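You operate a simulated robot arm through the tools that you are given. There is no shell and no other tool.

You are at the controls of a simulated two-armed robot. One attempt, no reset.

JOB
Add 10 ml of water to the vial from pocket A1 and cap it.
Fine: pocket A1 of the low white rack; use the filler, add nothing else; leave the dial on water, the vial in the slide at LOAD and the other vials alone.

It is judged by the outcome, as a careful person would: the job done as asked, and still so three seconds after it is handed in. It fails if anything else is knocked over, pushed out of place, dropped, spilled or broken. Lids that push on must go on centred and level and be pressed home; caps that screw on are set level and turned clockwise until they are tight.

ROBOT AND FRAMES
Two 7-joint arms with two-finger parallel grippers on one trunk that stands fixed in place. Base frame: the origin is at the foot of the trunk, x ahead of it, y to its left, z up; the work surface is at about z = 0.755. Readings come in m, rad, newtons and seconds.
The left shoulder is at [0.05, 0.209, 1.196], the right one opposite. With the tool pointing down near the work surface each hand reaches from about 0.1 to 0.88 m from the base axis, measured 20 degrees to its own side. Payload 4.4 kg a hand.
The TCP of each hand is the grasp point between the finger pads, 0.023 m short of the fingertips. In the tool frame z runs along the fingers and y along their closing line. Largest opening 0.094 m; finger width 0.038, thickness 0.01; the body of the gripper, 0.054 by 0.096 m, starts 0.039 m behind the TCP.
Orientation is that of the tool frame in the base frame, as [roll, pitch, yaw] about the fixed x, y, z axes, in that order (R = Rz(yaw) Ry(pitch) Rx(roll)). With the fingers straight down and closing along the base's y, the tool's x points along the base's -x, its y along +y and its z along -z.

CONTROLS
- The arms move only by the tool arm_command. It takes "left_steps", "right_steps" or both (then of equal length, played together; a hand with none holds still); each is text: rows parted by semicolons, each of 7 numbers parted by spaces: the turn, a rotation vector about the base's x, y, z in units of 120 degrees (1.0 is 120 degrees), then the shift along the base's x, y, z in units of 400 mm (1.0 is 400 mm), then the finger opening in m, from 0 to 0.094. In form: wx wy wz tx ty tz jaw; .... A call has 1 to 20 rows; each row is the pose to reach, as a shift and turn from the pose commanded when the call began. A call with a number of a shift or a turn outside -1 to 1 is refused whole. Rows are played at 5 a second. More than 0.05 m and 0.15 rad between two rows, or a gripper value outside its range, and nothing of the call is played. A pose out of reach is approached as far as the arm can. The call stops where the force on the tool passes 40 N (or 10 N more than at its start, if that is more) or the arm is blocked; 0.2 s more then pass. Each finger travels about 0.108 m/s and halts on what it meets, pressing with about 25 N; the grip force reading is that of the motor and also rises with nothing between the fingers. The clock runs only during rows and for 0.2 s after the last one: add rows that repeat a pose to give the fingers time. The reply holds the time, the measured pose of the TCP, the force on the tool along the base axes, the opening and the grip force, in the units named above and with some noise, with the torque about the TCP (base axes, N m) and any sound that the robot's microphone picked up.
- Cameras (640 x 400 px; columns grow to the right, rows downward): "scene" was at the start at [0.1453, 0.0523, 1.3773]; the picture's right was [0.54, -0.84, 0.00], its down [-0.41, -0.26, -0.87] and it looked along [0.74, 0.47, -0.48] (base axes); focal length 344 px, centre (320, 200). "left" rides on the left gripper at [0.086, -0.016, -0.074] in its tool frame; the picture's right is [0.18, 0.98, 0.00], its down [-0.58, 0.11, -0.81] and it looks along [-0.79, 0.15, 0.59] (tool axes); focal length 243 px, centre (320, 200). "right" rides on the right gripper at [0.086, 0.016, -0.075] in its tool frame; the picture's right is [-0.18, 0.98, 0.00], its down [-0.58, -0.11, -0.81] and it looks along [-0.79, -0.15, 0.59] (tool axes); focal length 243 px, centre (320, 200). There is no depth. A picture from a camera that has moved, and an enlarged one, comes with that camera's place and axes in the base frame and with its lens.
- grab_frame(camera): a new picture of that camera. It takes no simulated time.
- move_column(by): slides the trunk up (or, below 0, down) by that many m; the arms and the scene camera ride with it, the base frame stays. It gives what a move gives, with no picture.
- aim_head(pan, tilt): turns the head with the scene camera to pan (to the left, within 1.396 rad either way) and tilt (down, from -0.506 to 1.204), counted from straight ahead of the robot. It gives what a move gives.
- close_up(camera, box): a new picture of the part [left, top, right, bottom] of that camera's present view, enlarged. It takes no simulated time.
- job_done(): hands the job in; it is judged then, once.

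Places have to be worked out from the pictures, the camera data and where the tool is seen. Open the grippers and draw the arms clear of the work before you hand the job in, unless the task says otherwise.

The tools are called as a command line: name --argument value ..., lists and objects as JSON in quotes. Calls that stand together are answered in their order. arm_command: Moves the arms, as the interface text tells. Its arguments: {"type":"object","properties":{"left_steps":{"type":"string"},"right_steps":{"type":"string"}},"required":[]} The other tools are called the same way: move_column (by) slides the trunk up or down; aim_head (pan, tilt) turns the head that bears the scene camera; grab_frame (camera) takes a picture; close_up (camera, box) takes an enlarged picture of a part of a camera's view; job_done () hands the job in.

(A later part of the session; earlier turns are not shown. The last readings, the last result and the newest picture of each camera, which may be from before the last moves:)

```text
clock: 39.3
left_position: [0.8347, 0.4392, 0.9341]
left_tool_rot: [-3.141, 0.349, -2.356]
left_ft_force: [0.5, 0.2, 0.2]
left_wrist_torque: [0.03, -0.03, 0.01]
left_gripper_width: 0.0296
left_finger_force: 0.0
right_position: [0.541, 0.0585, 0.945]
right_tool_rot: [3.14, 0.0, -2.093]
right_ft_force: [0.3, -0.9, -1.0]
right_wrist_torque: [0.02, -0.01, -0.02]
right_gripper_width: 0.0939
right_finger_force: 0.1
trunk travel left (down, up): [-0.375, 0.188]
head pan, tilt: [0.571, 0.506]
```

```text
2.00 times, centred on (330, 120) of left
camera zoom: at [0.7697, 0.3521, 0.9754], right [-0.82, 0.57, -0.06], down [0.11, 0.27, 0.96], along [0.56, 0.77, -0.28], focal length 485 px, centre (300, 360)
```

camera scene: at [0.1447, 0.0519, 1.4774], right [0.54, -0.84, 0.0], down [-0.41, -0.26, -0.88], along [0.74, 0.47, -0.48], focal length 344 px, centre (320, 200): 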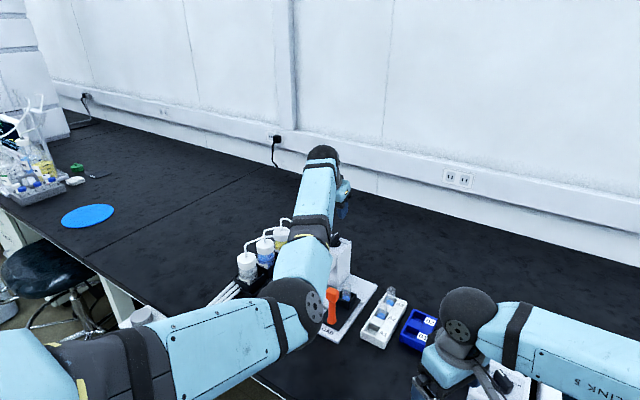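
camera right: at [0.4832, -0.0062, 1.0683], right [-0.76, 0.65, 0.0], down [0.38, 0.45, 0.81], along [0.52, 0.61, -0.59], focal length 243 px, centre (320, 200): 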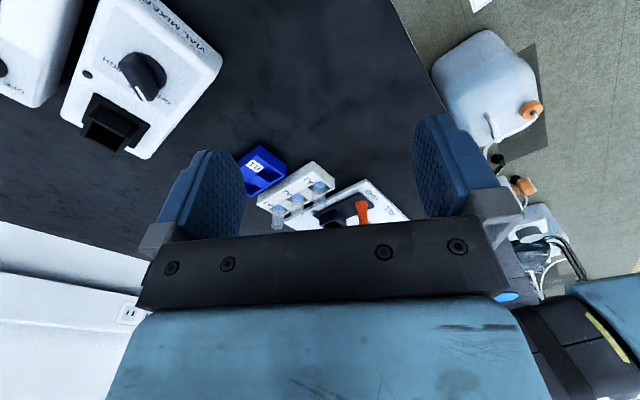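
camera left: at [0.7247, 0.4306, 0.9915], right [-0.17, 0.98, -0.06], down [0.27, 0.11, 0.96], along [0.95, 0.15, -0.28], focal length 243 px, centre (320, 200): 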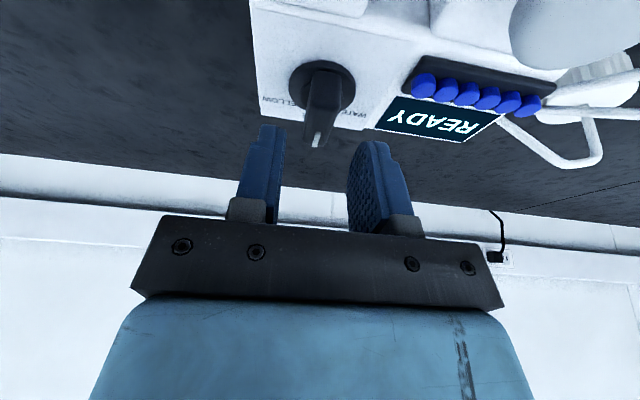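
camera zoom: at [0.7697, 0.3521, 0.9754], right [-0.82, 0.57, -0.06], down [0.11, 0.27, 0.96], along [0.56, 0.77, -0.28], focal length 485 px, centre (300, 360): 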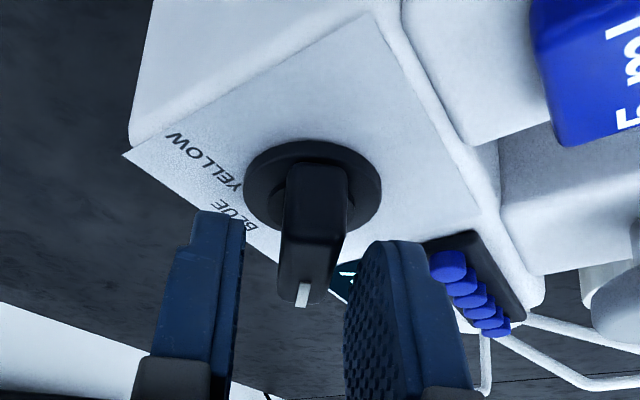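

Released, with the handle free between the fingers. I rise vertically clear of the dial and caps, and turn back to view the result.

arm_command --left_steps "0 0 0 0 0 0.05 0.03; 0 0 0 0 0 0.1 0.03; 0 0 0 0 0 0.18 0.03; 0 0 -0.05 -0.08 0 0.26 0.04; 0 0 -0.1 -0.16 0 0.3 0.05; 0 0 -0.15 -0.24 0 0.3 0.06; 0 0 -0.2 -0.32 0 0.3 0.06; 0 0 -0.25 -0.4 0 0.3 0.06; 0 0 -0.3 -0.46 0 0.3 0.06; 0 0 -0.35 -0.5 0 0.3 0.06; 0 0 -0.375 -0.5 0 0.3 0.06; 0 0 -0.375 -0.5 0 0.3 0.06"

grab_frame --camera "left"

grab_frame --camera "scene"

```text
clock: 41.9
left_position: [0.6345, 0.4389, 1.0557]
left_tool_rot: [3.142, 0.349, -3.142]
left_ft_force: [-0.2, -0.6, 0.4]
left_wrist_torque: [0.01, -0.02, 0.01]
left_gripper_width: 0.0601
left_finger_force: 0.1
right_position: [0.5409, 0.0587, 0.9431]
right_tool_rot: [3.141, 0.0, -2.095]
right_ft_force: [0.3, 0.1, -0.3]
right_wrist_torque: [0.01, 0.01, 0.02]
right_gripper_width: 0.0938
right_finger_force: 0.0
trunk travel left (down, up): [-0.375, 0.188]
head pan, tilt: [0.571, 0.506]
```

```text
taken
camera left: at [0.5264, 0.4225, 1.095], right [-0.17, 0.98, -0.06], down [0.27, 0.11, 0.96], along [0.95, 0.15, -0.28], focal length 243 px, centre (320, 200)
```

left: 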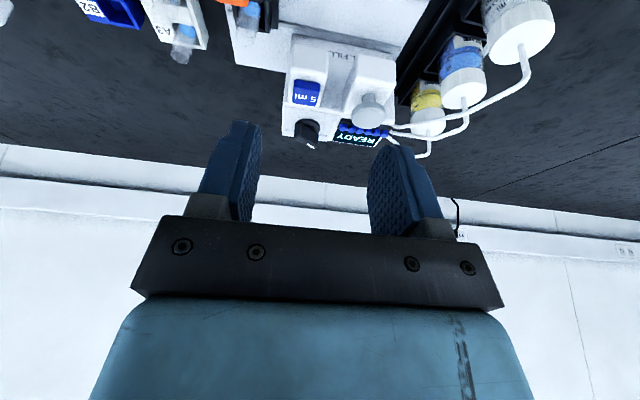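

```text
taken
camera scene: at [0.1451, 0.0524, 1.4773], right [0.54, -0.84, 0.0], down [-0.41, -0.26, -0.87], along [0.74, 0.47, -0.48], focal length 344 px, centre (320, 200)
```

scene: 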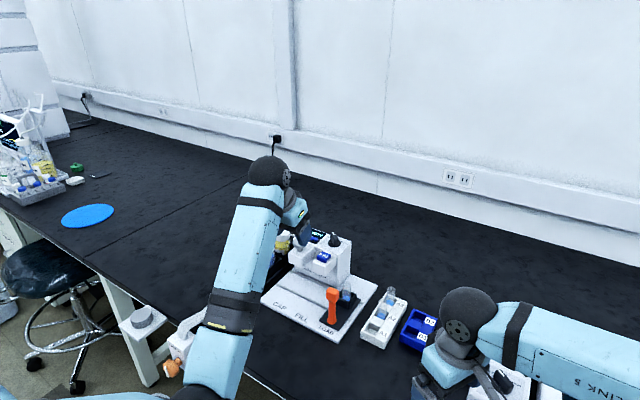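

I zoom in to confirm the dial now points at WATER, and to see whether the filler moved.

close_up --camera "left" --box '[275, 70, 395, 160]'

close_up --camera "scene" --box '[305, 225, 355, 260]'

close_up --camera "scene" --box '[250, 215, 410, 355]'

```text
4.44 times, centred on (335, 115) of left
camera zoom: at [0.5264, 0.4225, 1.095], right [-0.17, 0.98, -0.06], down [0.27, 0.11, 0.96], along [0.95, 0.15, -0.28], focal length 1078 px, centre (253, 578)
```

zoom: 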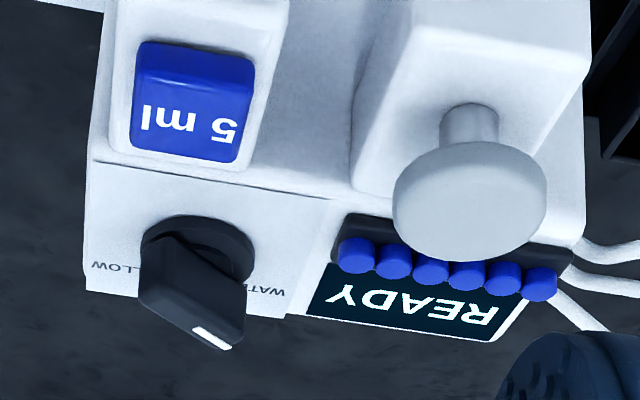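

```text
11.43 times, centred on (330, 242) of scene
camera zoom: at [0.1451, 0.0524, 1.4773], right [0.54, -0.84, 0.0], down [-0.41, -0.26, -0.87], along [0.74, 0.47, -0.48], focal length 3930 px, centre (206, -286)
```

zoom: 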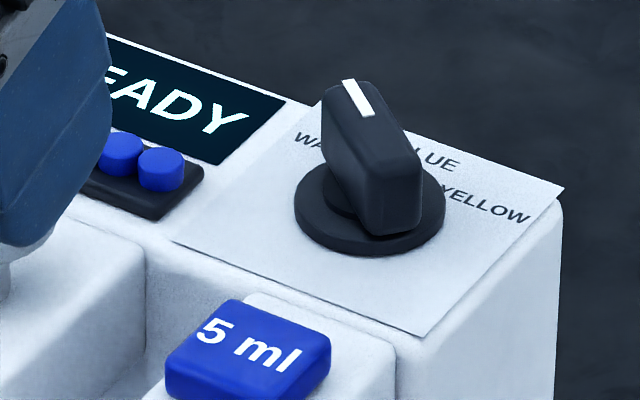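

```text
2.86 times, centred on (330, 285) of scene
camera zoom: at [0.1451, 0.0524, 1.4773], right [0.54, -0.84, 0.0], down [-0.41, -0.26, -0.87], along [0.74, 0.47, -0.48], focal length 983 px, centre (291, -43)
```

zoom: 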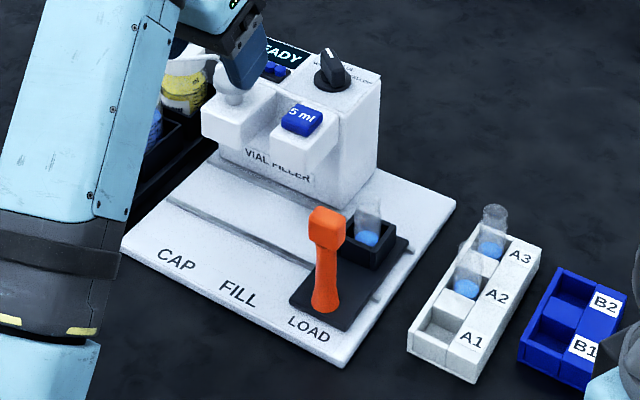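

The pointer is now at about 48°, squarely toward WATER. Next is the slide handle: I raise the trunk 0.1 m to keep the elbow clear, and bring the hand (still tilted, so its body stays clear of the filler heads) above the handle.

move_column --by 0.1

arm_command --left_steps "0 0 0 0.014 -0.0325 -0.07 0.055; 0 0 0 0.028 -0.065 -0.14 0.055; 0 0 0 0.042 -0.0975 -0.22 0.055; 0 0 0 0.056 -0.13 -0.31 0.055; 0 0 0 0.07 -0.1625 -0.41 0.055; 0 0 0 0.084 -0.195 -0.51 0.055; 0 0 0 0.084 -0.195 -0.51 0.055"

grab_frame --camera "left"

grab_frame --camera "scene"

```text
clock: 43.2
left_position: [0.6353, 0.4402, 1.1546]
left_tool_rot: [3.14, 0.349, 3.141]
left_ft_force: [0.4, 0.1, 0.1]
left_wrist_torque: [0.0, 0.01, 0.03]
left_gripper_width: 0.0601
left_finger_force: 0.0
right_position: [0.5409, 0.0596, 1.0437]
right_tool_rot: [-3.141, 0.001, -2.095]
right_ft_force: [0.2, -0.1, 0.1]
right_wrist_torque: [-0.01, -0.02, 0.02]
right_gripper_width: 0.094
right_finger_force: 0.1
trunk travel left (down, up): [-0.475, 0.088]
head pan, tilt: [0.571, 0.506]
```

```text
clock: 44.8
left_position: [0.6671, 0.362, 0.9508]
left_tool_rot: [3.14, 0.35, -3.14]
left_ft_force: [-0.6, -0.4, 0.0]
left_wrist_torque: [-0.01, -0.02, 0.02]
left_gripper_width: 0.0551
left_finger_force: 0.0
right_position: [0.5411, 0.0577, 1.0444]
right_tool_rot: [-3.141, 0.001, -2.095]
right_ft_force: [0.5, -0.6, -0.4]
right_wrist_torque: [0.03, 0.0, -0.02]
right_gripper_width: 0.0938
right_finger_force: 0.1
trunk travel left (down, up): [-0.475, 0.088]
head pan, tilt: [0.571, 0.506]
```

```text
taken
camera left: at [0.5593, 0.3445, 0.9905], right [-0.17, 0.98, -0.06], down [0.27, 0.11, 0.96], along [0.95, 0.15, -0.28], focal length 243 px, centre (320, 200)
```

left: 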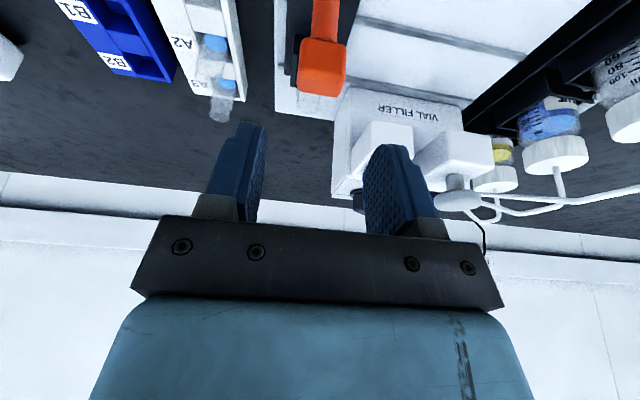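

```text
taken
camera scene: at [0.1449, 0.0522, 1.5774], right [0.54, -0.84, 0.0], down [-0.41, -0.26, -0.87], along [0.74, 0.47, -0.48], focal length 344 px, centre (320, 200)
```

scene: 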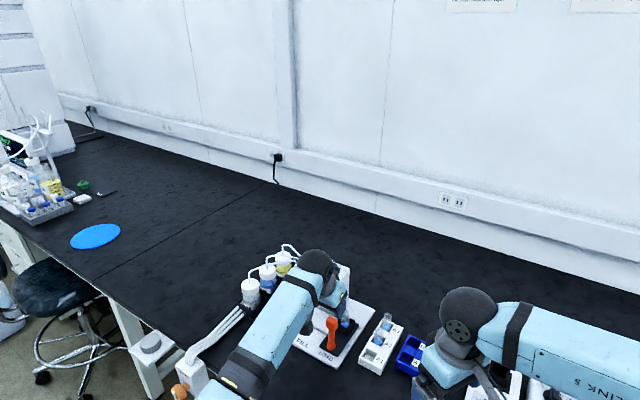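

close_up --camera "left" --box '[260, 0, 400, 110]'

close_up --camera "scene" --box '[310, 290, 370, 360]'

```text
3.64 times, centred on (330, 55) of left
camera zoom: at [0.5593, 0.3445, 0.9905], right [-0.17, 0.98, -0.06], down [0.27, 0.11, 0.96], along [0.95, 0.15, -0.28], focal length 882 px, centre (284, 727)
```

zoom: 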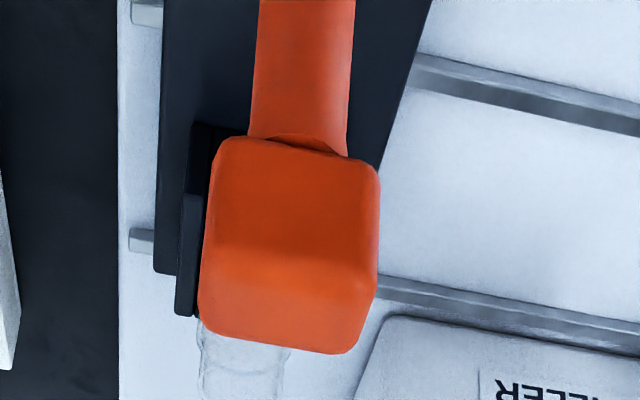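

```text
5.71 times, centred on (340, 325) of scene
camera zoom: at [0.1449, 0.0522, 1.5774], right [0.54, -0.84, 0.0], down [-0.41, -0.26, -0.87], along [0.74, 0.47, -0.48], focal length 1965 px, centre (206, -514)
```

zoom: 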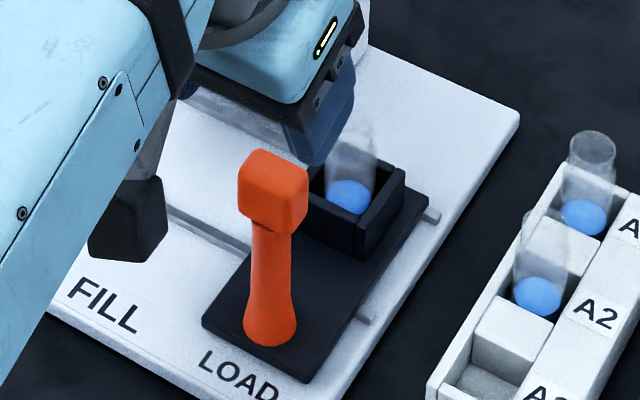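

The handle block's top is at (0.677, 0.359, 0.884) and about 25 mm wide. I lower the fingers around it and close to a loose 30 mm.

arm_command --left_steps "0 0 0 -0.003 -0.007 -0.05 0.055; 0 0 0 -0.003 -0.007 -0.1 0.055; 0 0 0 -0.003 -0.007 -0.15 0.055; 0 0 0 -0.003 -0.007 -0.197 0.055; 0 0 0 -0.003 -0.007 -0.197 0.045; 0 0 0 -0.003 -0.007 -0.197 0.036; 0 0 0 -0.003 -0.007 -0.197 0.031; 0 0 0 -0.003 -0.007 -0.197 0.031"

close_up --camera "left" --box '[230, 80, 430, 220]'

close_up --camera "scene" --box '[300, 280, 370, 360]'

```text
clock: 46.6
left_position: [0.6666, 0.3589, 0.8732]
left_tool_rot: [3.141, 0.35, 3.142]
left_ft_force: [0.0, 3.3, 0.3]
left_wrist_torque: [0.01, 0.04, 0.06]
left_gripper_width: 0.0325
left_finger_force: 1.4
right_position: [0.5409, 0.0586, 1.0449]
right_tool_rot: [-3.141, 0.001, -2.095]
right_ft_force: [-0.4, 0.1, 0.3]
right_wrist_torque: [-0.02, 0.0, -0.02]
right_gripper_width: 0.0941
right_finger_force: 0.0
trunk travel left (down, up): [-0.475, 0.088]
head pan, tilt: [0.571, 0.506]
```

```text
2.86 times, centred on (330, 150) of left
camera zoom: at [0.5592, 0.3418, 0.9133], right [-0.17, 0.98, -0.06], down [0.27, 0.11, 0.96], along [0.95, 0.15, -0.28], focal length 693 px, centre (291, 343)
```

zoom: 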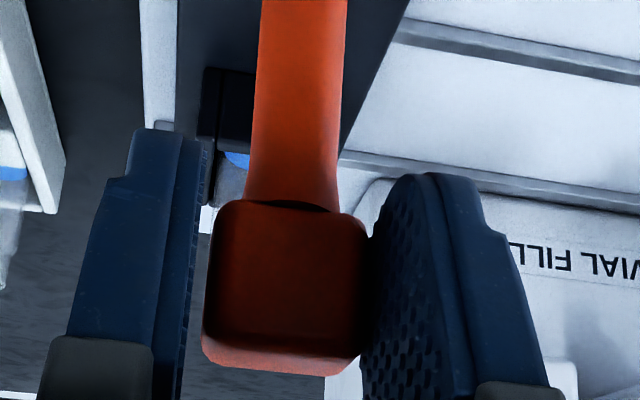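

```text
5.00 times, centred on (335, 320) of scene
camera zoom: at [0.1453, 0.0528, 1.5773], right [0.54, -0.84, 0.0], down [-0.41, -0.26, -0.87], along [0.74, 0.47, -0.48], focal length 1720 px, centre (245, -400)
```

zoom: 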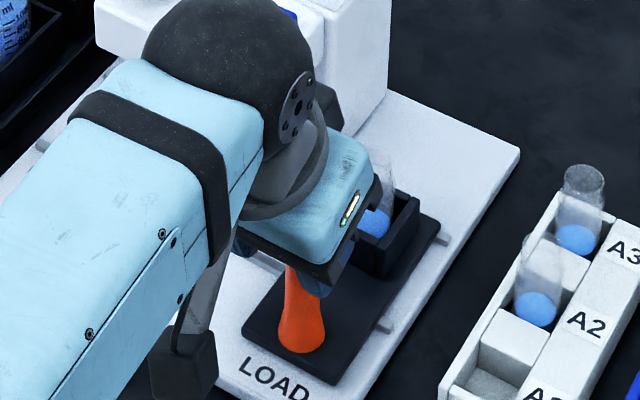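

The fingers loosely hold the block. I push the slide toward FILL (+y) by 50 mm first, watching the force and sound.

arm_command --left_steps "0 0 0 0 0.02 0 0.031; 0 0 0 0 0.04 0 0.031; 0 0 0 0 0.06 0 0.031; 0 0 0 0 0.08 0 0.031; 0 0 0 0 0.1 0 0.031; 0 0 0 0 0.125 0 0.031; 0 0 0 0 0.125 0 0.031"

close_up --camera "scene" --box '[270, 270, 370, 370]'

close_up --camera "left" --box '[200, 40, 440, 220]'

```text
clock: 48.2
left_position: [0.6666, 0.4073, 0.8721]
left_tool_rot: [-3.14, 0.349, 3.141]
left_ft_force: [0.5, -0.1, -0.4]
left_wrist_torque: [0.02, -0.01, -0.01]
left_gripper_width: 0.031
left_finger_force: 0.0
right_position: [0.5406, 0.06, 1.0444]
right_tool_rot: [-3.141, -0.002, -2.094]
right_ft_force: [-0.1, -0.3, -0.5]
right_wrist_torque: [0.03, -0.01, 0.0]
right_gripper_width: 0.0937
right_finger_force: 0.0
trunk travel left (down, up): [-0.475, 0.088]
head pan, tilt: [0.571, 0.506]
```

```text
4.00 times, centred on (320, 320) of scene
camera zoom: at [0.1453, 0.0522, 1.5773], right [0.54, -0.84, 0.0], down [-0.41, -0.26, -0.87], along [0.74, 0.47, -0.48], focal length 1376 px, centre (320, -280)
```

zoom: 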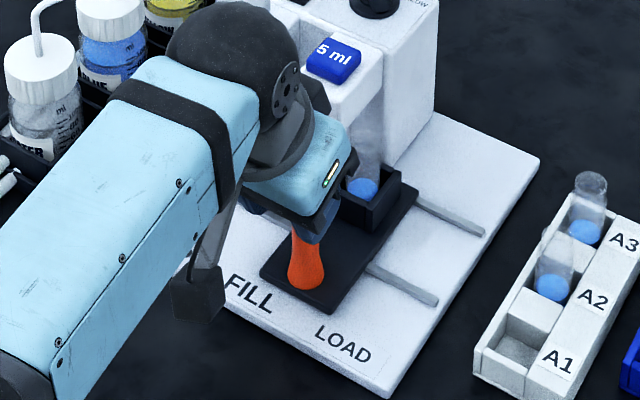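

```text
2.22 times, centred on (320, 130) of left
camera zoom: at [0.5589, 0.3914, 0.9119], right [-0.17, 0.98, -0.06], down [0.27, 0.11, 0.96], along [0.95, 0.15, -0.28], focal length 539 px, centre (320, 356)
```

zoom: 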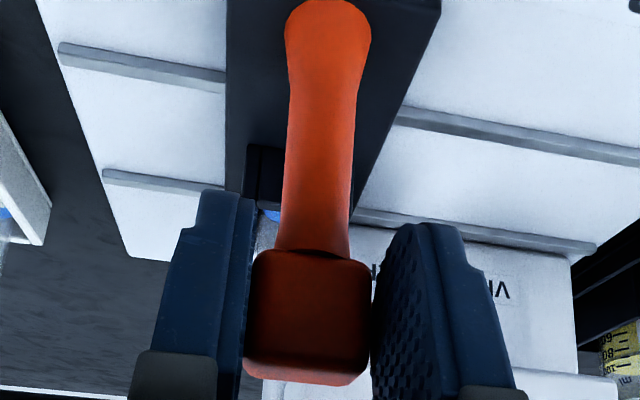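

The slide moves freely with the vial upright. I continue to about y = 0.4345 for FILL.

arm_command --left_steps "0 0 0 0 0.02 0 0.031; 0 0 0 0 0.04 0 0.031; 0 0 0 0 0.055 0 0.031; 0 0 0 0 0.067 0 0.031; 0 0 0 0 0.067 0 0.031"

grab_frame --camera "scene"

close_up --camera "scene" --box '[280, 260, 370, 350]'

close_up --camera "left" --box '[200, 0, 440, 220]'

close_up --camera "right" --box '[280, 150, 460, 260]'

```text
clock: 49.4
left_position: [0.6675, 0.4357, 0.8716]
left_tool_rot: [-3.141, 0.349, 3.141]
left_ft_force: [0.6, -0.1, 0.6]
left_wrist_torque: [-0.01, 0.01, -0.01]
left_gripper_width: 0.031
left_finger_force: 0.1
right_position: [0.5401, 0.0589, 1.0444]
right_tool_rot: [3.141, -0.002, -2.095]
right_ft_force: [-0.5, 0.4, -0.1]
right_wrist_torque: [-0.03, 0.01, -0.01]
right_gripper_width: 0.094
right_finger_force: 0.1
trunk travel left (down, up): [-0.475, 0.088]
head pan, tilt: [0.571, 0.506]
```

```text
taken
camera scene: at [0.1453, 0.0523, 1.5773], right [0.54, -0.84, 0.0], down [-0.41, -0.26, -0.87], along [0.74, 0.47, -0.48], focal length 344 px, centre (320, 200)
```

scene: 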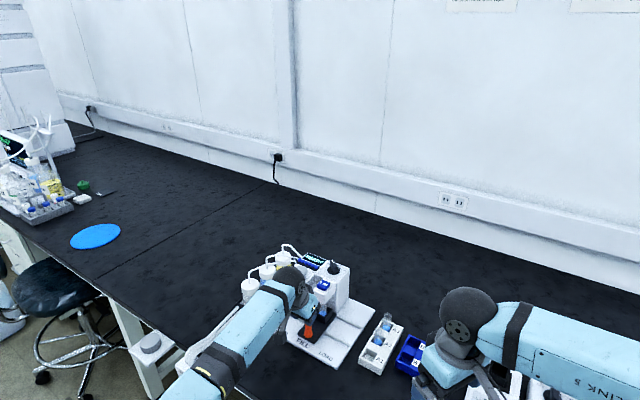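

```text
4.44 times, centred on (325, 305) of scene
camera zoom: at [0.1453, 0.0523, 1.5773], right [0.54, -0.84, 0.0], down [-0.41, -0.26, -0.87], along [0.74, 0.47, -0.48], focal length 1528 px, centre (298, -267)
```

zoom: 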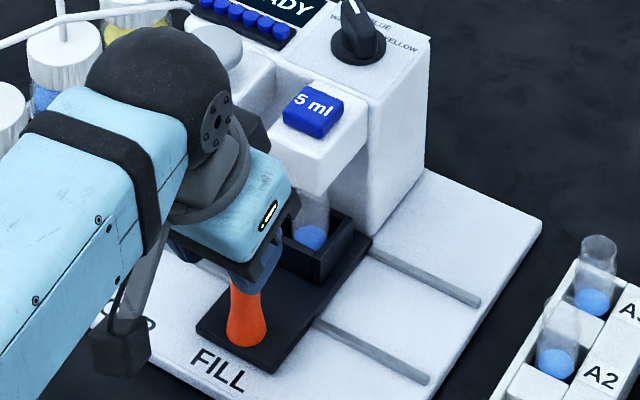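

```text
1.82 times, centred on (320, 110) of left
camera zoom: at [0.5589, 0.4184, 0.9123], right [-0.17, 0.98, -0.06], down [0.27, 0.11, 0.96], along [0.95, 0.15, -0.28], focal length 441 px, centre (320, 364)
```

zoom: 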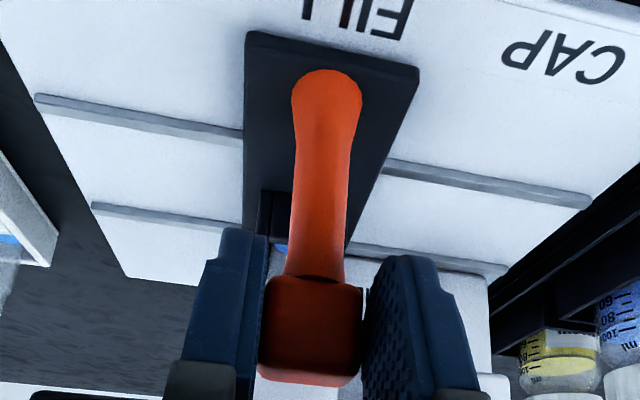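

```text
3.56 times, centred on (370, 205) of right
camera zoom: at [0.4827, -0.0073, 1.1189], right [-0.76, 0.65, 0.0], down [0.39, 0.45, 0.81], along [0.52, 0.61, -0.59], focal length 863 px, centre (142, 182)
```

zoom: 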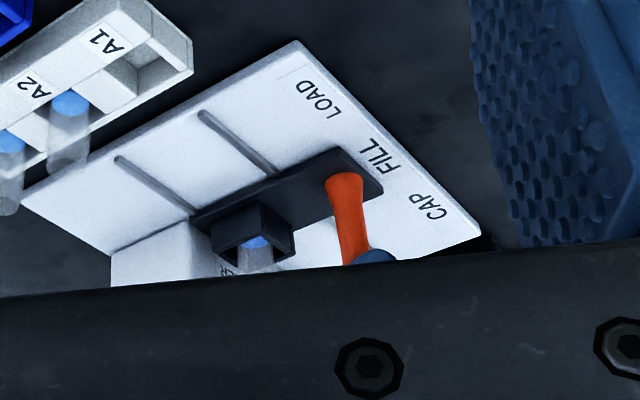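

The slide has moved about 75 mm, and relative to the labels it sits within ~1 mm of where it sat at LOAD. I check the display and the nozzle/vial alignment.

close_up --camera "scene" --box '[295, 245, 355, 320]'

close_up --camera "right" --box '[320, 180, 420, 240]'

```text
5.33 times, centred on (325, 282) of scene
camera zoom: at [0.1453, 0.0523, 1.5773], right [0.54, -0.84, 0.0], down [-0.41, -0.26, -0.87], along [0.74, 0.47, -0.48], focal length 1834 px, centre (293, -240)
```

zoom: 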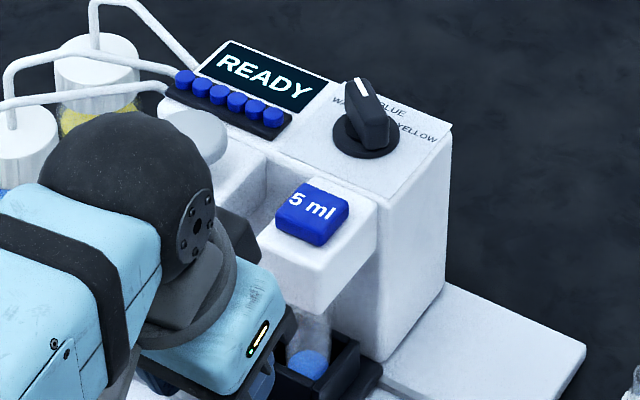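

```text
6.40 times, centred on (370, 210) of right
camera zoom: at [0.4827, -0.0073, 1.1189], right [-0.76, 0.65, 0.0], down [0.39, 0.45, 0.81], along [0.52, 0.61, -0.59], focal length 1553 px, centre (0, 136)
```

zoom: 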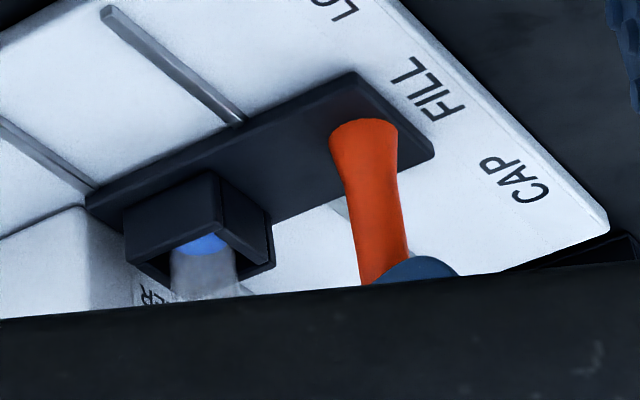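

Alignment looks right: the vial and the button centre agree within ~2–3 mm, the display says READY and the dial is on WATER. I open, lift off the handle, set the hand upright and close the fingers for pressing.

arm_command --left_steps "0 0 0 0 0 0 0.04; 0 0 0 0 0 0 0.05; 0 0 0 -0.005 0 0.06 0.05; 0 0 0 -0.01 0 0.13 0.05; 0 0 0 -0.015 0 0.21 0.05; 0 0 0 -0.02 0 0.3 0.05; 0 0.042 0 -0.02 0 0.4 0.03; 0 0.084 0 -0.02 0 0.45 0.01; 0 0.126 0 -0.02 0 0.5 0; 0 0.1667 0 -0.02 0 0.5 0; 0 0.1667 0 -0.02 0 0.5 0"

move_column --by -0.07

grab_frame --camera "left"

close_up --camera "left" --box '[250, 60, 410, 200]'

grab_frame --camera "scene"

```text
clock: 51.8
left_position: [0.6594, 0.4365, 1.0732]
left_tool_rot: [3.141, 0.001, -3.141]
left_ft_force: [0.0, 0.0, 1.1]
left_wrist_torque: [-0.02, -0.01, 0.02]
left_gripper_width: 0.0001
left_finger_force: 25.1
right_position: [0.5411, 0.0585, 1.0434]
right_tool_rot: [3.141, -0.002, -2.095]
right_ft_force: [0.2, -0.9, 0.0]
right_wrist_torque: [-0.01, 0.01, 0.0]
right_gripper_width: 0.0941
right_finger_force: 0.1
trunk travel left (down, up): [-0.475, 0.088]
head pan, tilt: [0.571, 0.506]
```

```text
clock: 52.9
left_position: [0.6583, 0.4357, 1.0032]
left_tool_rot: [3.141, 0.001, -3.141]
left_ft_force: [0.5, 0.2, 0.5]
left_wrist_torque: [0.0, -0.02, 0.0]
left_gripper_width: 0.0
left_finger_force: 25.5
right_position: [0.5397, 0.0583, 0.9742]
right_tool_rot: [3.141, 0.0, -2.095]
right_ft_force: [-0.4, 0.0, -0.3]
right_wrist_torque: [0.0, -0.01, 0.0]
right_gripper_width: 0.0938
right_finger_force: 0.1
trunk travel left (down, up): [-0.405, 0.158]
head pan, tilt: [0.571, 0.506]
```

```text
taken
camera left: at [0.5714, 0.4188, 1.0766], right [-0.18, 0.98, 0.0], down [0.58, 0.11, 0.81], along [0.79, 0.15, -0.59], focal length 243 px, centre (320, 200)
```

left: 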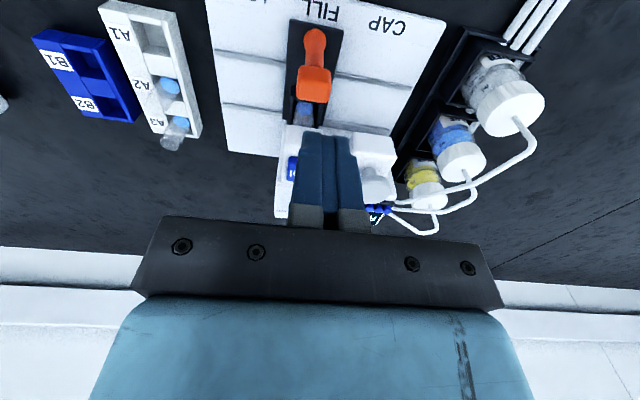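

```text
2.86 times, centred on (330, 130) of left
camera zoom: at [0.5714, 0.4188, 1.0766], right [-0.18, 0.98, 0.0], down [0.58, 0.11, 0.81], along [0.79, 0.15, -0.59], focal length 693 px, centre (291, 400)
```

zoom: 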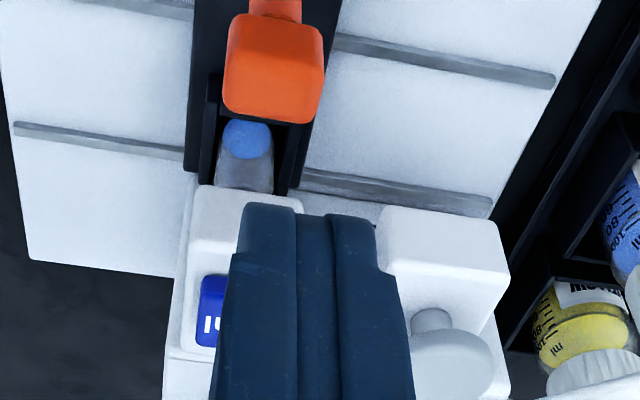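

```text
taken
camera scene: at [0.1449, 0.0522, 1.5074], right [0.54, -0.84, 0.0], down [-0.41, -0.26, -0.87], along [0.74, 0.47, -0.48], focal length 344 px, centre (320, 200)
```

scene: 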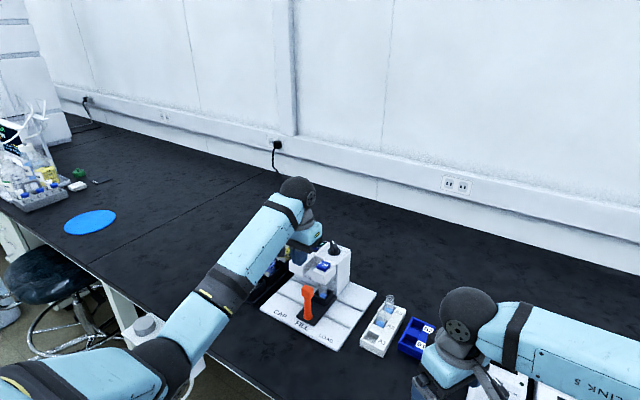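

The vial sits centred in front-to-back line with the 5 ml head. I move above the button, keeping height, then lower to z ≈ 0.955.

arm_command --left_steps "0 0 0 0.06 -0.002 0 0; 0 0 0 0.12 -0.002 0 0; 0 0 0 0.18 -0.002 0 0; 0 0 0 0.24 -0.002 -0.02 0; 0 0 0 0.254 -0.002 -0.07 0; 0 0 0 0.254 -0.002 -0.12 0; 0 0 0 0.254 -0.002 -0.12 0"

grab_frame --camera "left"

close_up --camera "scene" --box '[290, 200, 370, 290]'

```text
clock: 54.5
left_position: [0.7599, 0.4358, 0.9527]
left_tool_rot: [3.141, -0.001, 3.141]
left_ft_force: [0.5, 0.1, -1.3]
left_wrist_torque: [-0.03, 0.0, 0.02]
left_gripper_width: 0.0
left_finger_force: 24.6
right_position: [0.5395, 0.0591, 0.9738]
right_tool_rot: [-3.139, 0.0, -2.094]
right_ft_force: [0.0, -0.5, 0.0]
right_wrist_torque: [-0.01, -0.02, -0.01]
right_gripper_width: 0.0937
right_finger_force: 0.0
trunk travel left (down, up): [-0.405, 0.158]
head pan, tilt: [0.571, 0.506]
```

```text
taken
camera left: at [0.6729, 0.4188, 1.0278], right [-0.18, 0.98, 0.0], down [0.58, 0.11, 0.81], along [0.79, 0.15, -0.59], focal length 243 px, centre (320, 200)
```

left: 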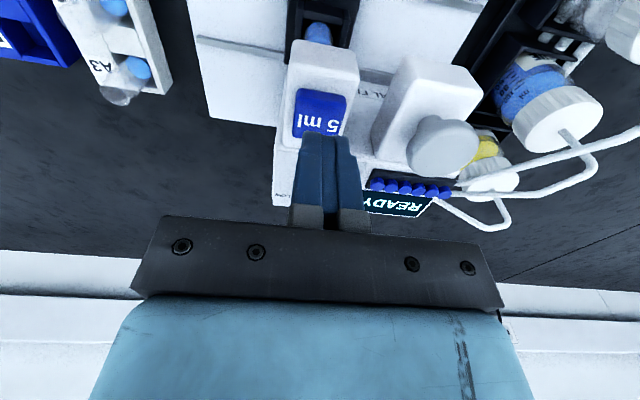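

```text
4.44 times, centred on (330, 245) of scene
camera zoom: at [0.1449, 0.0523, 1.5074], right [0.54, -0.84, 0.0], down [-0.41, -0.26, -0.87], along [0.74, 0.47, -0.48], focal length 1528 px, centre (276, 0)
```

zoom: 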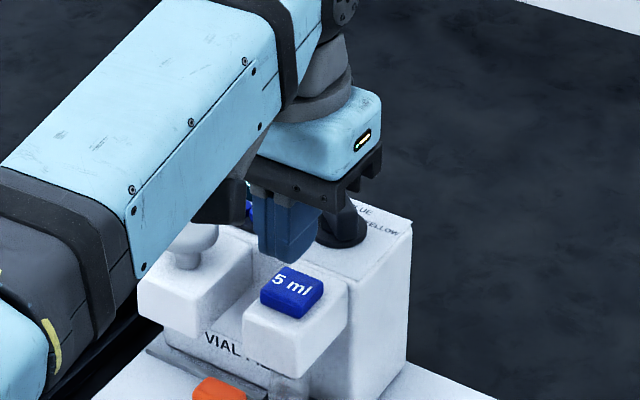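

The fingers are directly over the 5 ml button. I descend in small steps until contact and press.

arm_command --left_steps "0 0 0 0 0 -0.02 0; 0 0 0 0 0 -0.04 0; 0 0 0 0 0 -0.05 0; 0 0 0 0 0 -0.05 0"

close_up --camera "scene" --box '[300, 225, 360, 285]'

close_up --camera "left" --box '[250, 50, 400, 180]'

```text
clock: 55.5
left_position: [0.761, 0.4347, 0.935]
left_tool_rot: [3.14, 0.001, -3.142]
left_ft_force: [-0.8, 0.3, -0.3]
left_wrist_torque: [0.0, 0.03, -0.02]
left_gripper_width: 0.0
left_finger_force: 24.5
right_position: [0.5402, 0.0584, 0.9741]
right_tool_rot: [3.142, -0.003, -2.092]
right_ft_force: [-0.7, -0.4, 0.7]
right_wrist_torque: [0.01, 0.0, 0.0]
right_gripper_width: 0.0943
right_finger_force: 0.0
trunk travel left (down, up): [-0.405, 0.158]
head pan, tilt: [0.571, 0.506]
```

```text
6.67 times, centred on (330, 255) of scene
camera zoom: at [0.1452, 0.0523, 1.5073], right [0.54, -0.84, 0.0], down [-0.41, -0.26, -0.87], along [0.74, 0.47, -0.48], focal length 2293 px, centre (253, -167)
```

zoom: 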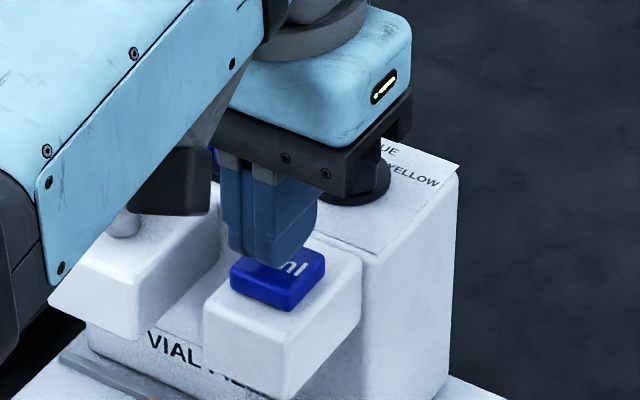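

```text
3.08 times, centred on (325, 115) of left
camera zoom: at [0.6732, 0.4184, 1.0084], right [-0.18, 0.98, 0.0], down [0.58, 0.11, 0.81], along [0.79, 0.15, -0.59], focal length 746 px, centre (305, 462)
```

zoom: 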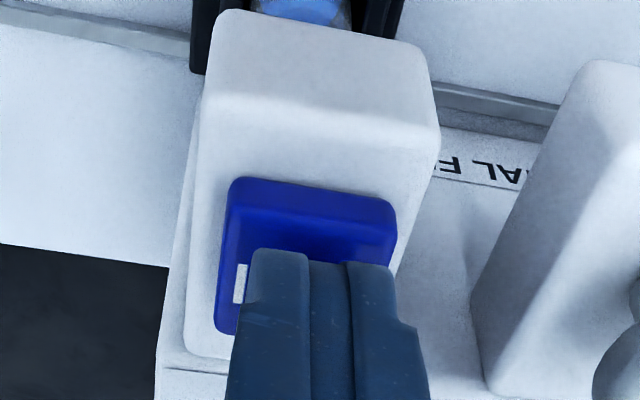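

The fingertips cover the button with a few mm to go. I continue down in steps, watching force and sound.

arm_command --left_steps "0 0 0 0 -0.002 -0.01 0; 0 0 0 0 -0.002 -0.01 0"

arm_command --left_steps "0 0 0 0 0 -0.0075 0; 0 0 0 0 0 -0.0075 0"

```text
clock: 56.1
left_position: [0.7609, 0.4353, 0.9303]
left_tool_rot: [3.141, -0.001, 3.141]
left_ft_force: [0.1, 0.5, -0.9]
left_wrist_torque: [0.03, 0.0, 0.01]
left_gripper_width: 0.0
left_finger_force: 24.8
right_position: [0.5406, 0.0592, 0.9757]
right_tool_rot: [3.141, 0.0, -2.095]
right_ft_force: [-0.6, -0.1, -0.6]
right_wrist_torque: [0.01, -0.04, 0.0]
right_gripper_width: 0.094
right_finger_force: 0.0
trunk travel left (down, up): [-0.405, 0.158]
head pan, tilt: [0.571, 0.506]
```

```text
clock: 56.7
left_position: [0.76, 0.4342, 0.9263]
left_tool_rot: [-3.141, 0.001, 3.141]
left_ft_force: [0.4, -0.7, 0.2]
left_wrist_torque: [0.01, 0.04, -0.01]
left_gripper_width: 0.0
left_finger_force: 25.1
right_position: [0.5406, 0.0593, 0.9747]
right_tool_rot: [-3.141, -0.002, -2.095]
right_ft_force: [0.8, 0.4, 0.2]
right_wrist_torque: [0.02, 0.01, 0.02]
right_gripper_width: 0.0939
right_finger_force: 0.1
trunk travel left (down, up): [-0.405, 0.158]
head pan, tilt: [0.571, 0.506]
```

Still no contact at a tip height of about 0.903. I continue in 2 mm steps.

arm_command --left_steps "0 0 0 0 0 -0.005 0; 0 0 0 0 0 -0.005 0"

arm_command --left_steps "0 0 0 0 0 -0.005 0; 0 0 0 0 0 -0.005 0"

close_up --camera "scene" --box '[300, 225, 360, 285]'

```text
clock: 57.3
left_position: [0.7611, 0.4342, 0.9255]
left_tool_rot: [-3.14, -0.001, -3.141]
left_ft_force: [-1.1, -0.1, 0.5]
left_wrist_torque: [0.0, 0.0, 0.04]
left_gripper_width: 0.0
left_finger_force: 24.6
right_position: [0.5412, 0.0584, 0.9748]
right_tool_rot: [3.141, 0.001, -2.094]
right_ft_force: [-0.2, 0.1, -0.2]
right_wrist_torque: [0.01, 0.01, 0.0]
right_gripper_width: 0.0941
right_finger_force: 0.0
trunk travel left (down, up): [-0.405, 0.158]
head pan, tilt: [0.571, 0.506]
```

```text
clock: 57.9
left_position: [0.762, 0.4354, 0.924]
left_tool_rot: [-3.141, 0.0, -3.14]
left_ft_force: [0.0, 0.6, 0.7]
left_wrist_torque: [0.03, -0.01, -0.03]
left_gripper_width: 0.0
left_finger_force: 25.3
right_position: [0.54, 0.0583, 0.9751]
right_tool_rot: [-3.141, -0.001, -2.094]
right_ft_force: [-0.1, -0.6, -0.3]
right_wrist_torque: [0.0, 0.05, 0.02]
right_gripper_width: 0.0939
right_finger_force: 0.1
trunk travel left (down, up): [-0.405, 0.158]
head pan, tilt: [0.571, 0.506]
heard: click
```

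```text
6.67 times, centred on (330, 255) of scene
camera zoom: at [0.1451, 0.0523, 1.5074], right [0.54, -0.84, 0.0], down [-0.41, -0.26, -0.87], along [0.74, 0.47, -0.48], focal length 2293 px, centre (253, -167)
```

zoom: 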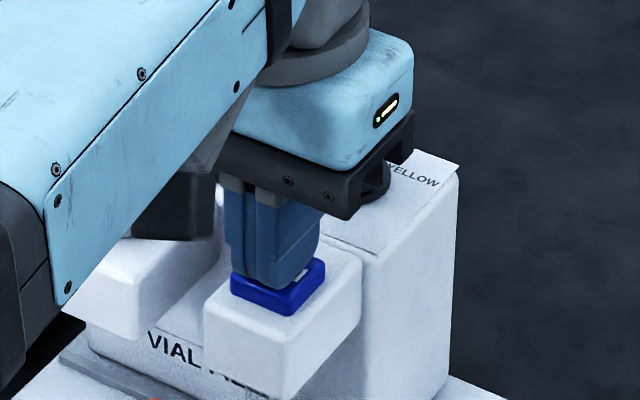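

A click: the first press registered. I back off 12 mm, hold a moment for dispensing, and look at the vial and display.

arm_command --left_steps "0 0 0 0 0 0.015 0; 0 0 0 0 0 0.03 0; 0 0 0 0 0 0.03 0; 0 0 0 0 0 0.03 0; 0 0 0 0 0 0.03 0; 0 0 0 0 0 0.03 0; 0 0 0 0 0 0.03 0; 0 0 0 0 0 0.03 0"

grab_frame --camera "left"

close_up --camera "scene" --box '[290, 230, 370, 320]'

close_up --camera "right" --box '[320, 180, 420, 240]'

```text
clock: 59.7
left_position: [0.7599, 0.4342, 0.9348]
left_tool_rot: [-3.141, 0.0, -3.141]
left_ft_force: [-0.1, 0.2, 0.0]
left_wrist_torque: [0.01, -0.03, 0.0]
left_gripper_width: 0.0
left_finger_force: 24.6
right_position: [0.5409, 0.0597, 0.9728]
right_tool_rot: [-3.14, 0.001, -2.094]
right_ft_force: [0.1, -0.4, 0.6]
right_wrist_torque: [-0.01, 0.0, -0.04]
right_gripper_width: 0.094
right_finger_force: 0.0
trunk travel left (down, up): [-0.405, 0.158]
head pan, tilt: [0.571, 0.506]
```

```text
taken
camera left: at [0.6729, 0.4171, 1.0091], right [-0.18, 0.98, 0.0], down [0.58, 0.11, 0.81], along [0.79, 0.15, -0.59], focal length 243 px, centre (320, 200)
```

left: 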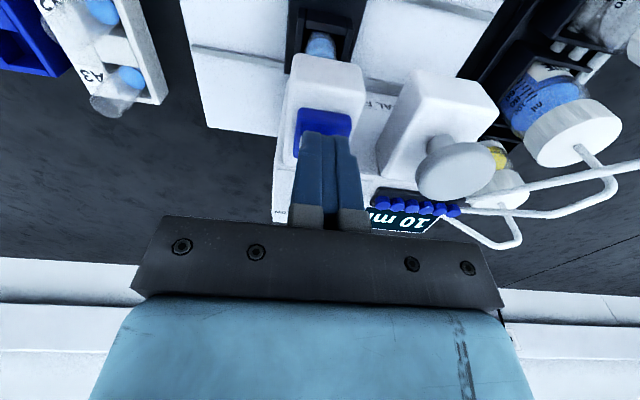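

```text
4.44 times, centred on (330, 275) of scene
camera zoom: at [0.1453, 0.0523, 1.5073], right [0.54, -0.84, 0.0], down [-0.41, -0.26, -0.87], along [0.74, 0.47, -0.48], focal length 1528 px, centre (276, -133)
```

zoom: 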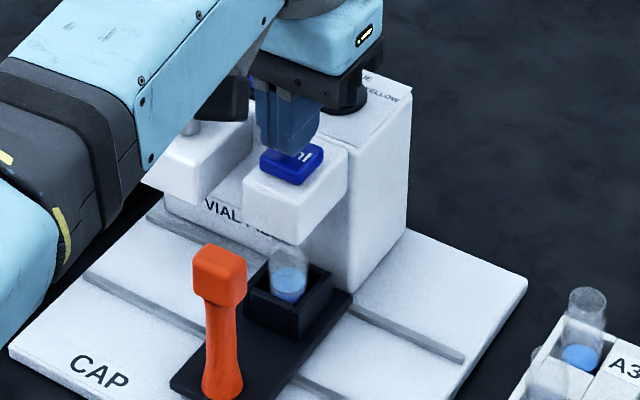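

```text
6.40 times, centred on (370, 210) of right
camera zoom: at [0.4826, -0.0073, 1.0489], right [-0.76, 0.65, 0.0], down [0.39, 0.45, 0.81], along [0.52, 0.61, -0.59], focal length 1553 px, centre (0, 136)
```

zoom: 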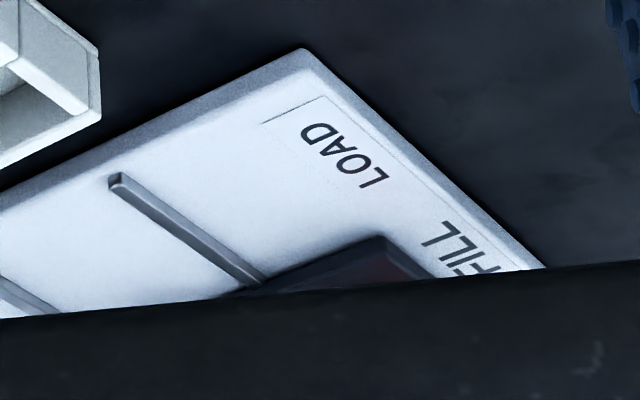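

The display now shows something like "10 ml" after one click, so I must read it carefully before pressing again.

close_up --camera "left" --box '[360, 180, 470, 240]'

close_up --camera "scene" --box '[330, 270, 370, 310]'

close_up --camera "left" --box '[280, 20, 360, 80]'

close_up --camera "left" --box '[60, 0, 170, 130]'

```text
5.82 times, centred on (415, 210) of left
camera zoom: at [0.6729, 0.4171, 1.0091], right [-0.18, 0.98, 0.0], down [0.58, 0.11, 0.81], along [0.79, 0.15, -0.59], focal length 1412 px, centre (-233, 142)
```

zoom: 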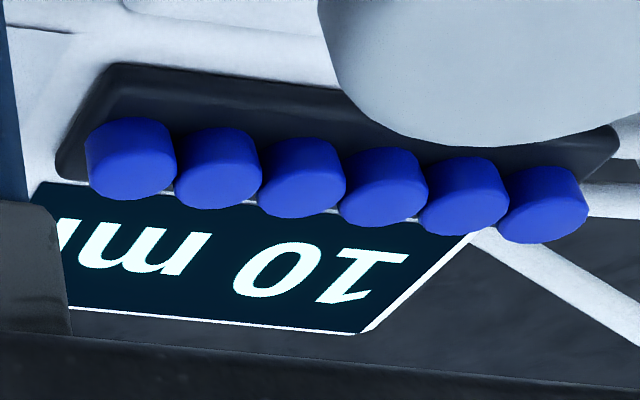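

```text
10.00 times, centred on (350, 290) of scene
camera zoom: at [0.1453, 0.0523, 1.5073], right [0.54, -0.84, 0.0], down [-0.41, -0.26, -0.87], along [0.74, 0.47, -0.48], focal length 3439 px, centre (20, -700)
```

zoom: 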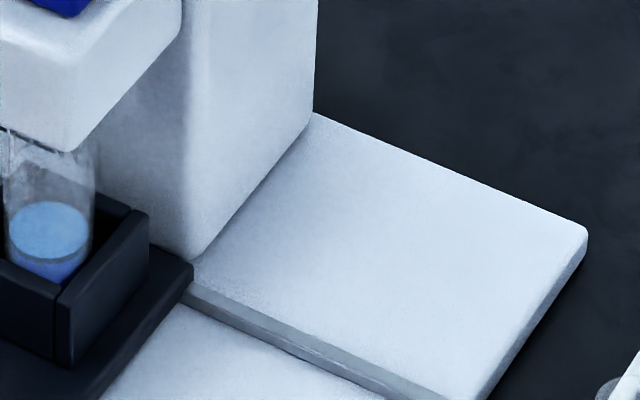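

```text
6.67 times, centred on (320, 50) of left
camera zoom: at [0.6729, 0.4171, 1.0091], right [-0.18, 0.98, 0.0], down [0.58, 0.11, 0.81], along [0.79, 0.15, -0.59], focal length 1618 px, centre (320, 1200)
```

zoom: 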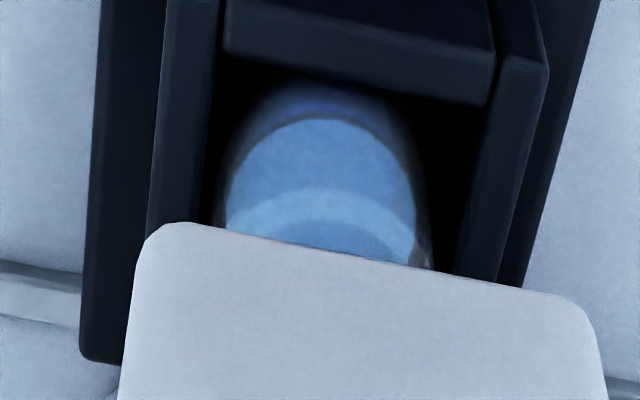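

```text
3.08 times, centred on (115, 65) of left
camera zoom: at [0.6729, 0.4171, 1.0091], right [-0.18, 0.98, 0.0], down [0.58, 0.11, 0.81], along [0.79, 0.15, -0.59], focal length 746 px, centre (951, 615)
```

zoom: 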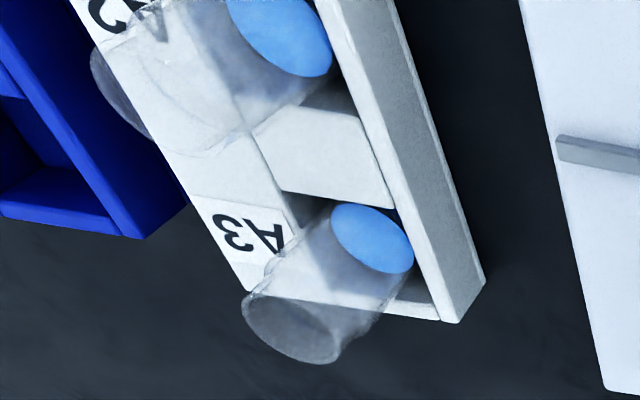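

The display reads "10 ml" after one press. The liquid surface rose from z ≈ 0.792 to ≈ 0.806, i.e. about 5 ml added in this ~21 mm bore. So the display shows the vial's contents (it already held about 5 ml), and a second 5 ml press is needed to have added 10 ml. I press once more.

arm_command --left_steps "0 0 0 0 0 -0.015 0; 0 0 0 0 0 -0.025 0; 0 0 0 0 0 -0.03 0; 0 0 0 0 0 -0.03 0"

```text
clock: 60.7
left_position: [0.7606, 0.4342, 0.9229]
left_tool_rot: [3.141, 0.001, 3.14]
left_ft_force: [1.0, 1.1, 1.7]
left_wrist_torque: [0.04, -0.02, 0.0]
left_gripper_width: 0.0001
left_finger_force: 24.4
right_position: [0.5407, 0.0595, 0.974]
right_tool_rot: [3.141, -0.002, -2.094]
right_ft_force: [0.6, -0.1, -1.3]
right_wrist_torque: [-0.01, -0.01, -0.02]
right_gripper_width: 0.0941
right_finger_force: 0.2
trunk travel left (down, up): [-0.405, 0.158]
head pan, tilt: [0.571, 0.506]
heard: click
```

A second click. I lift well clear of the button and check the display and the vial.

arm_command --left_steps "0 0 0 0 0 0.02 0; 0 0 0 0 0 0.05 0; 0 0 0 0 0 0.1 0; 0 0 0 0 0 0.16 0; 0 0 0 -0.06 0 0.2 0; 0 0 0 -0.12 0 0.2 0; 0 0 0 -0.12 0 0.2 0"

grab_frame --camera "left"

close_up --camera "scene" --box '[330, 270, 370, 310]'

close_up --camera "left" --box '[250, 80, 430, 210]'

```text
clock: 62.3
left_position: [0.7143, 0.4339, 1.0021]
left_tool_rot: [3.14, 0.001, -3.141]
left_ft_force: [0.0, 0.5, -0.4]
left_wrist_torque: [0.02, 0.0, 0.0]
left_gripper_width: 0.0
left_finger_force: 25.0
right_position: [0.5402, 0.0592, 0.9727]
right_tool_rot: [3.14, 0.0, -2.095]
right_ft_force: [-0.7, 1.1, 0.3]
right_wrist_torque: [0.01, -0.03, 0.02]
right_gripper_width: 0.0941
right_finger_force: 0.1
trunk travel left (down, up): [-0.405, 0.158]
head pan, tilt: [0.571, 0.506]
```

```text
taken
camera left: at [0.6264, 0.4171, 1.0767], right [-0.18, 0.98, 0.0], down [0.58, 0.11, 0.81], along [0.79, 0.15, -0.59], focal length 243 px, centre (320, 200)
```

left: 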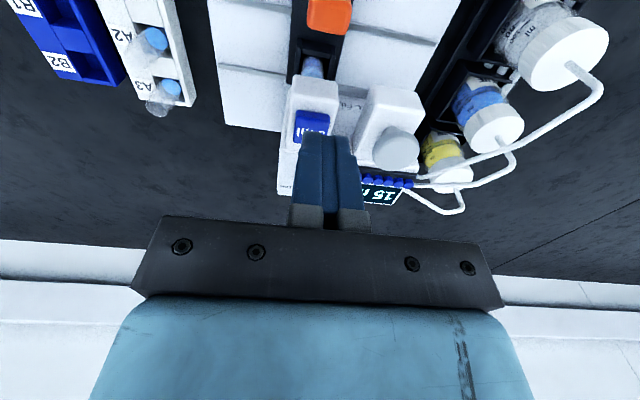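

```text
10.00 times, centred on (350, 290) of scene
camera zoom: at [0.1454, 0.0523, 1.5073], right [0.54, -0.84, 0.0], down [-0.41, -0.26, -0.87], along [0.74, 0.47, -0.48], focal length 3439 px, centre (20, -700)
```

zoom: 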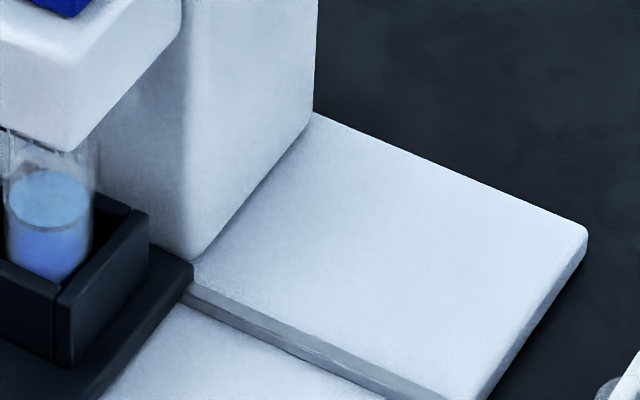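

```text
3.08 times, centred on (340, 145) of left
camera zoom: at [0.6264, 0.4171, 1.0767], right [-0.18, 0.98, 0.0], down [0.58, 0.11, 0.81], along [0.79, 0.15, -0.59], focal length 746 px, centre (258, 369)
```

zoom: 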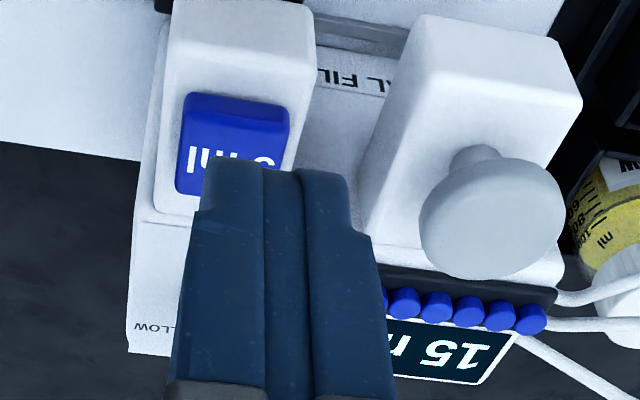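

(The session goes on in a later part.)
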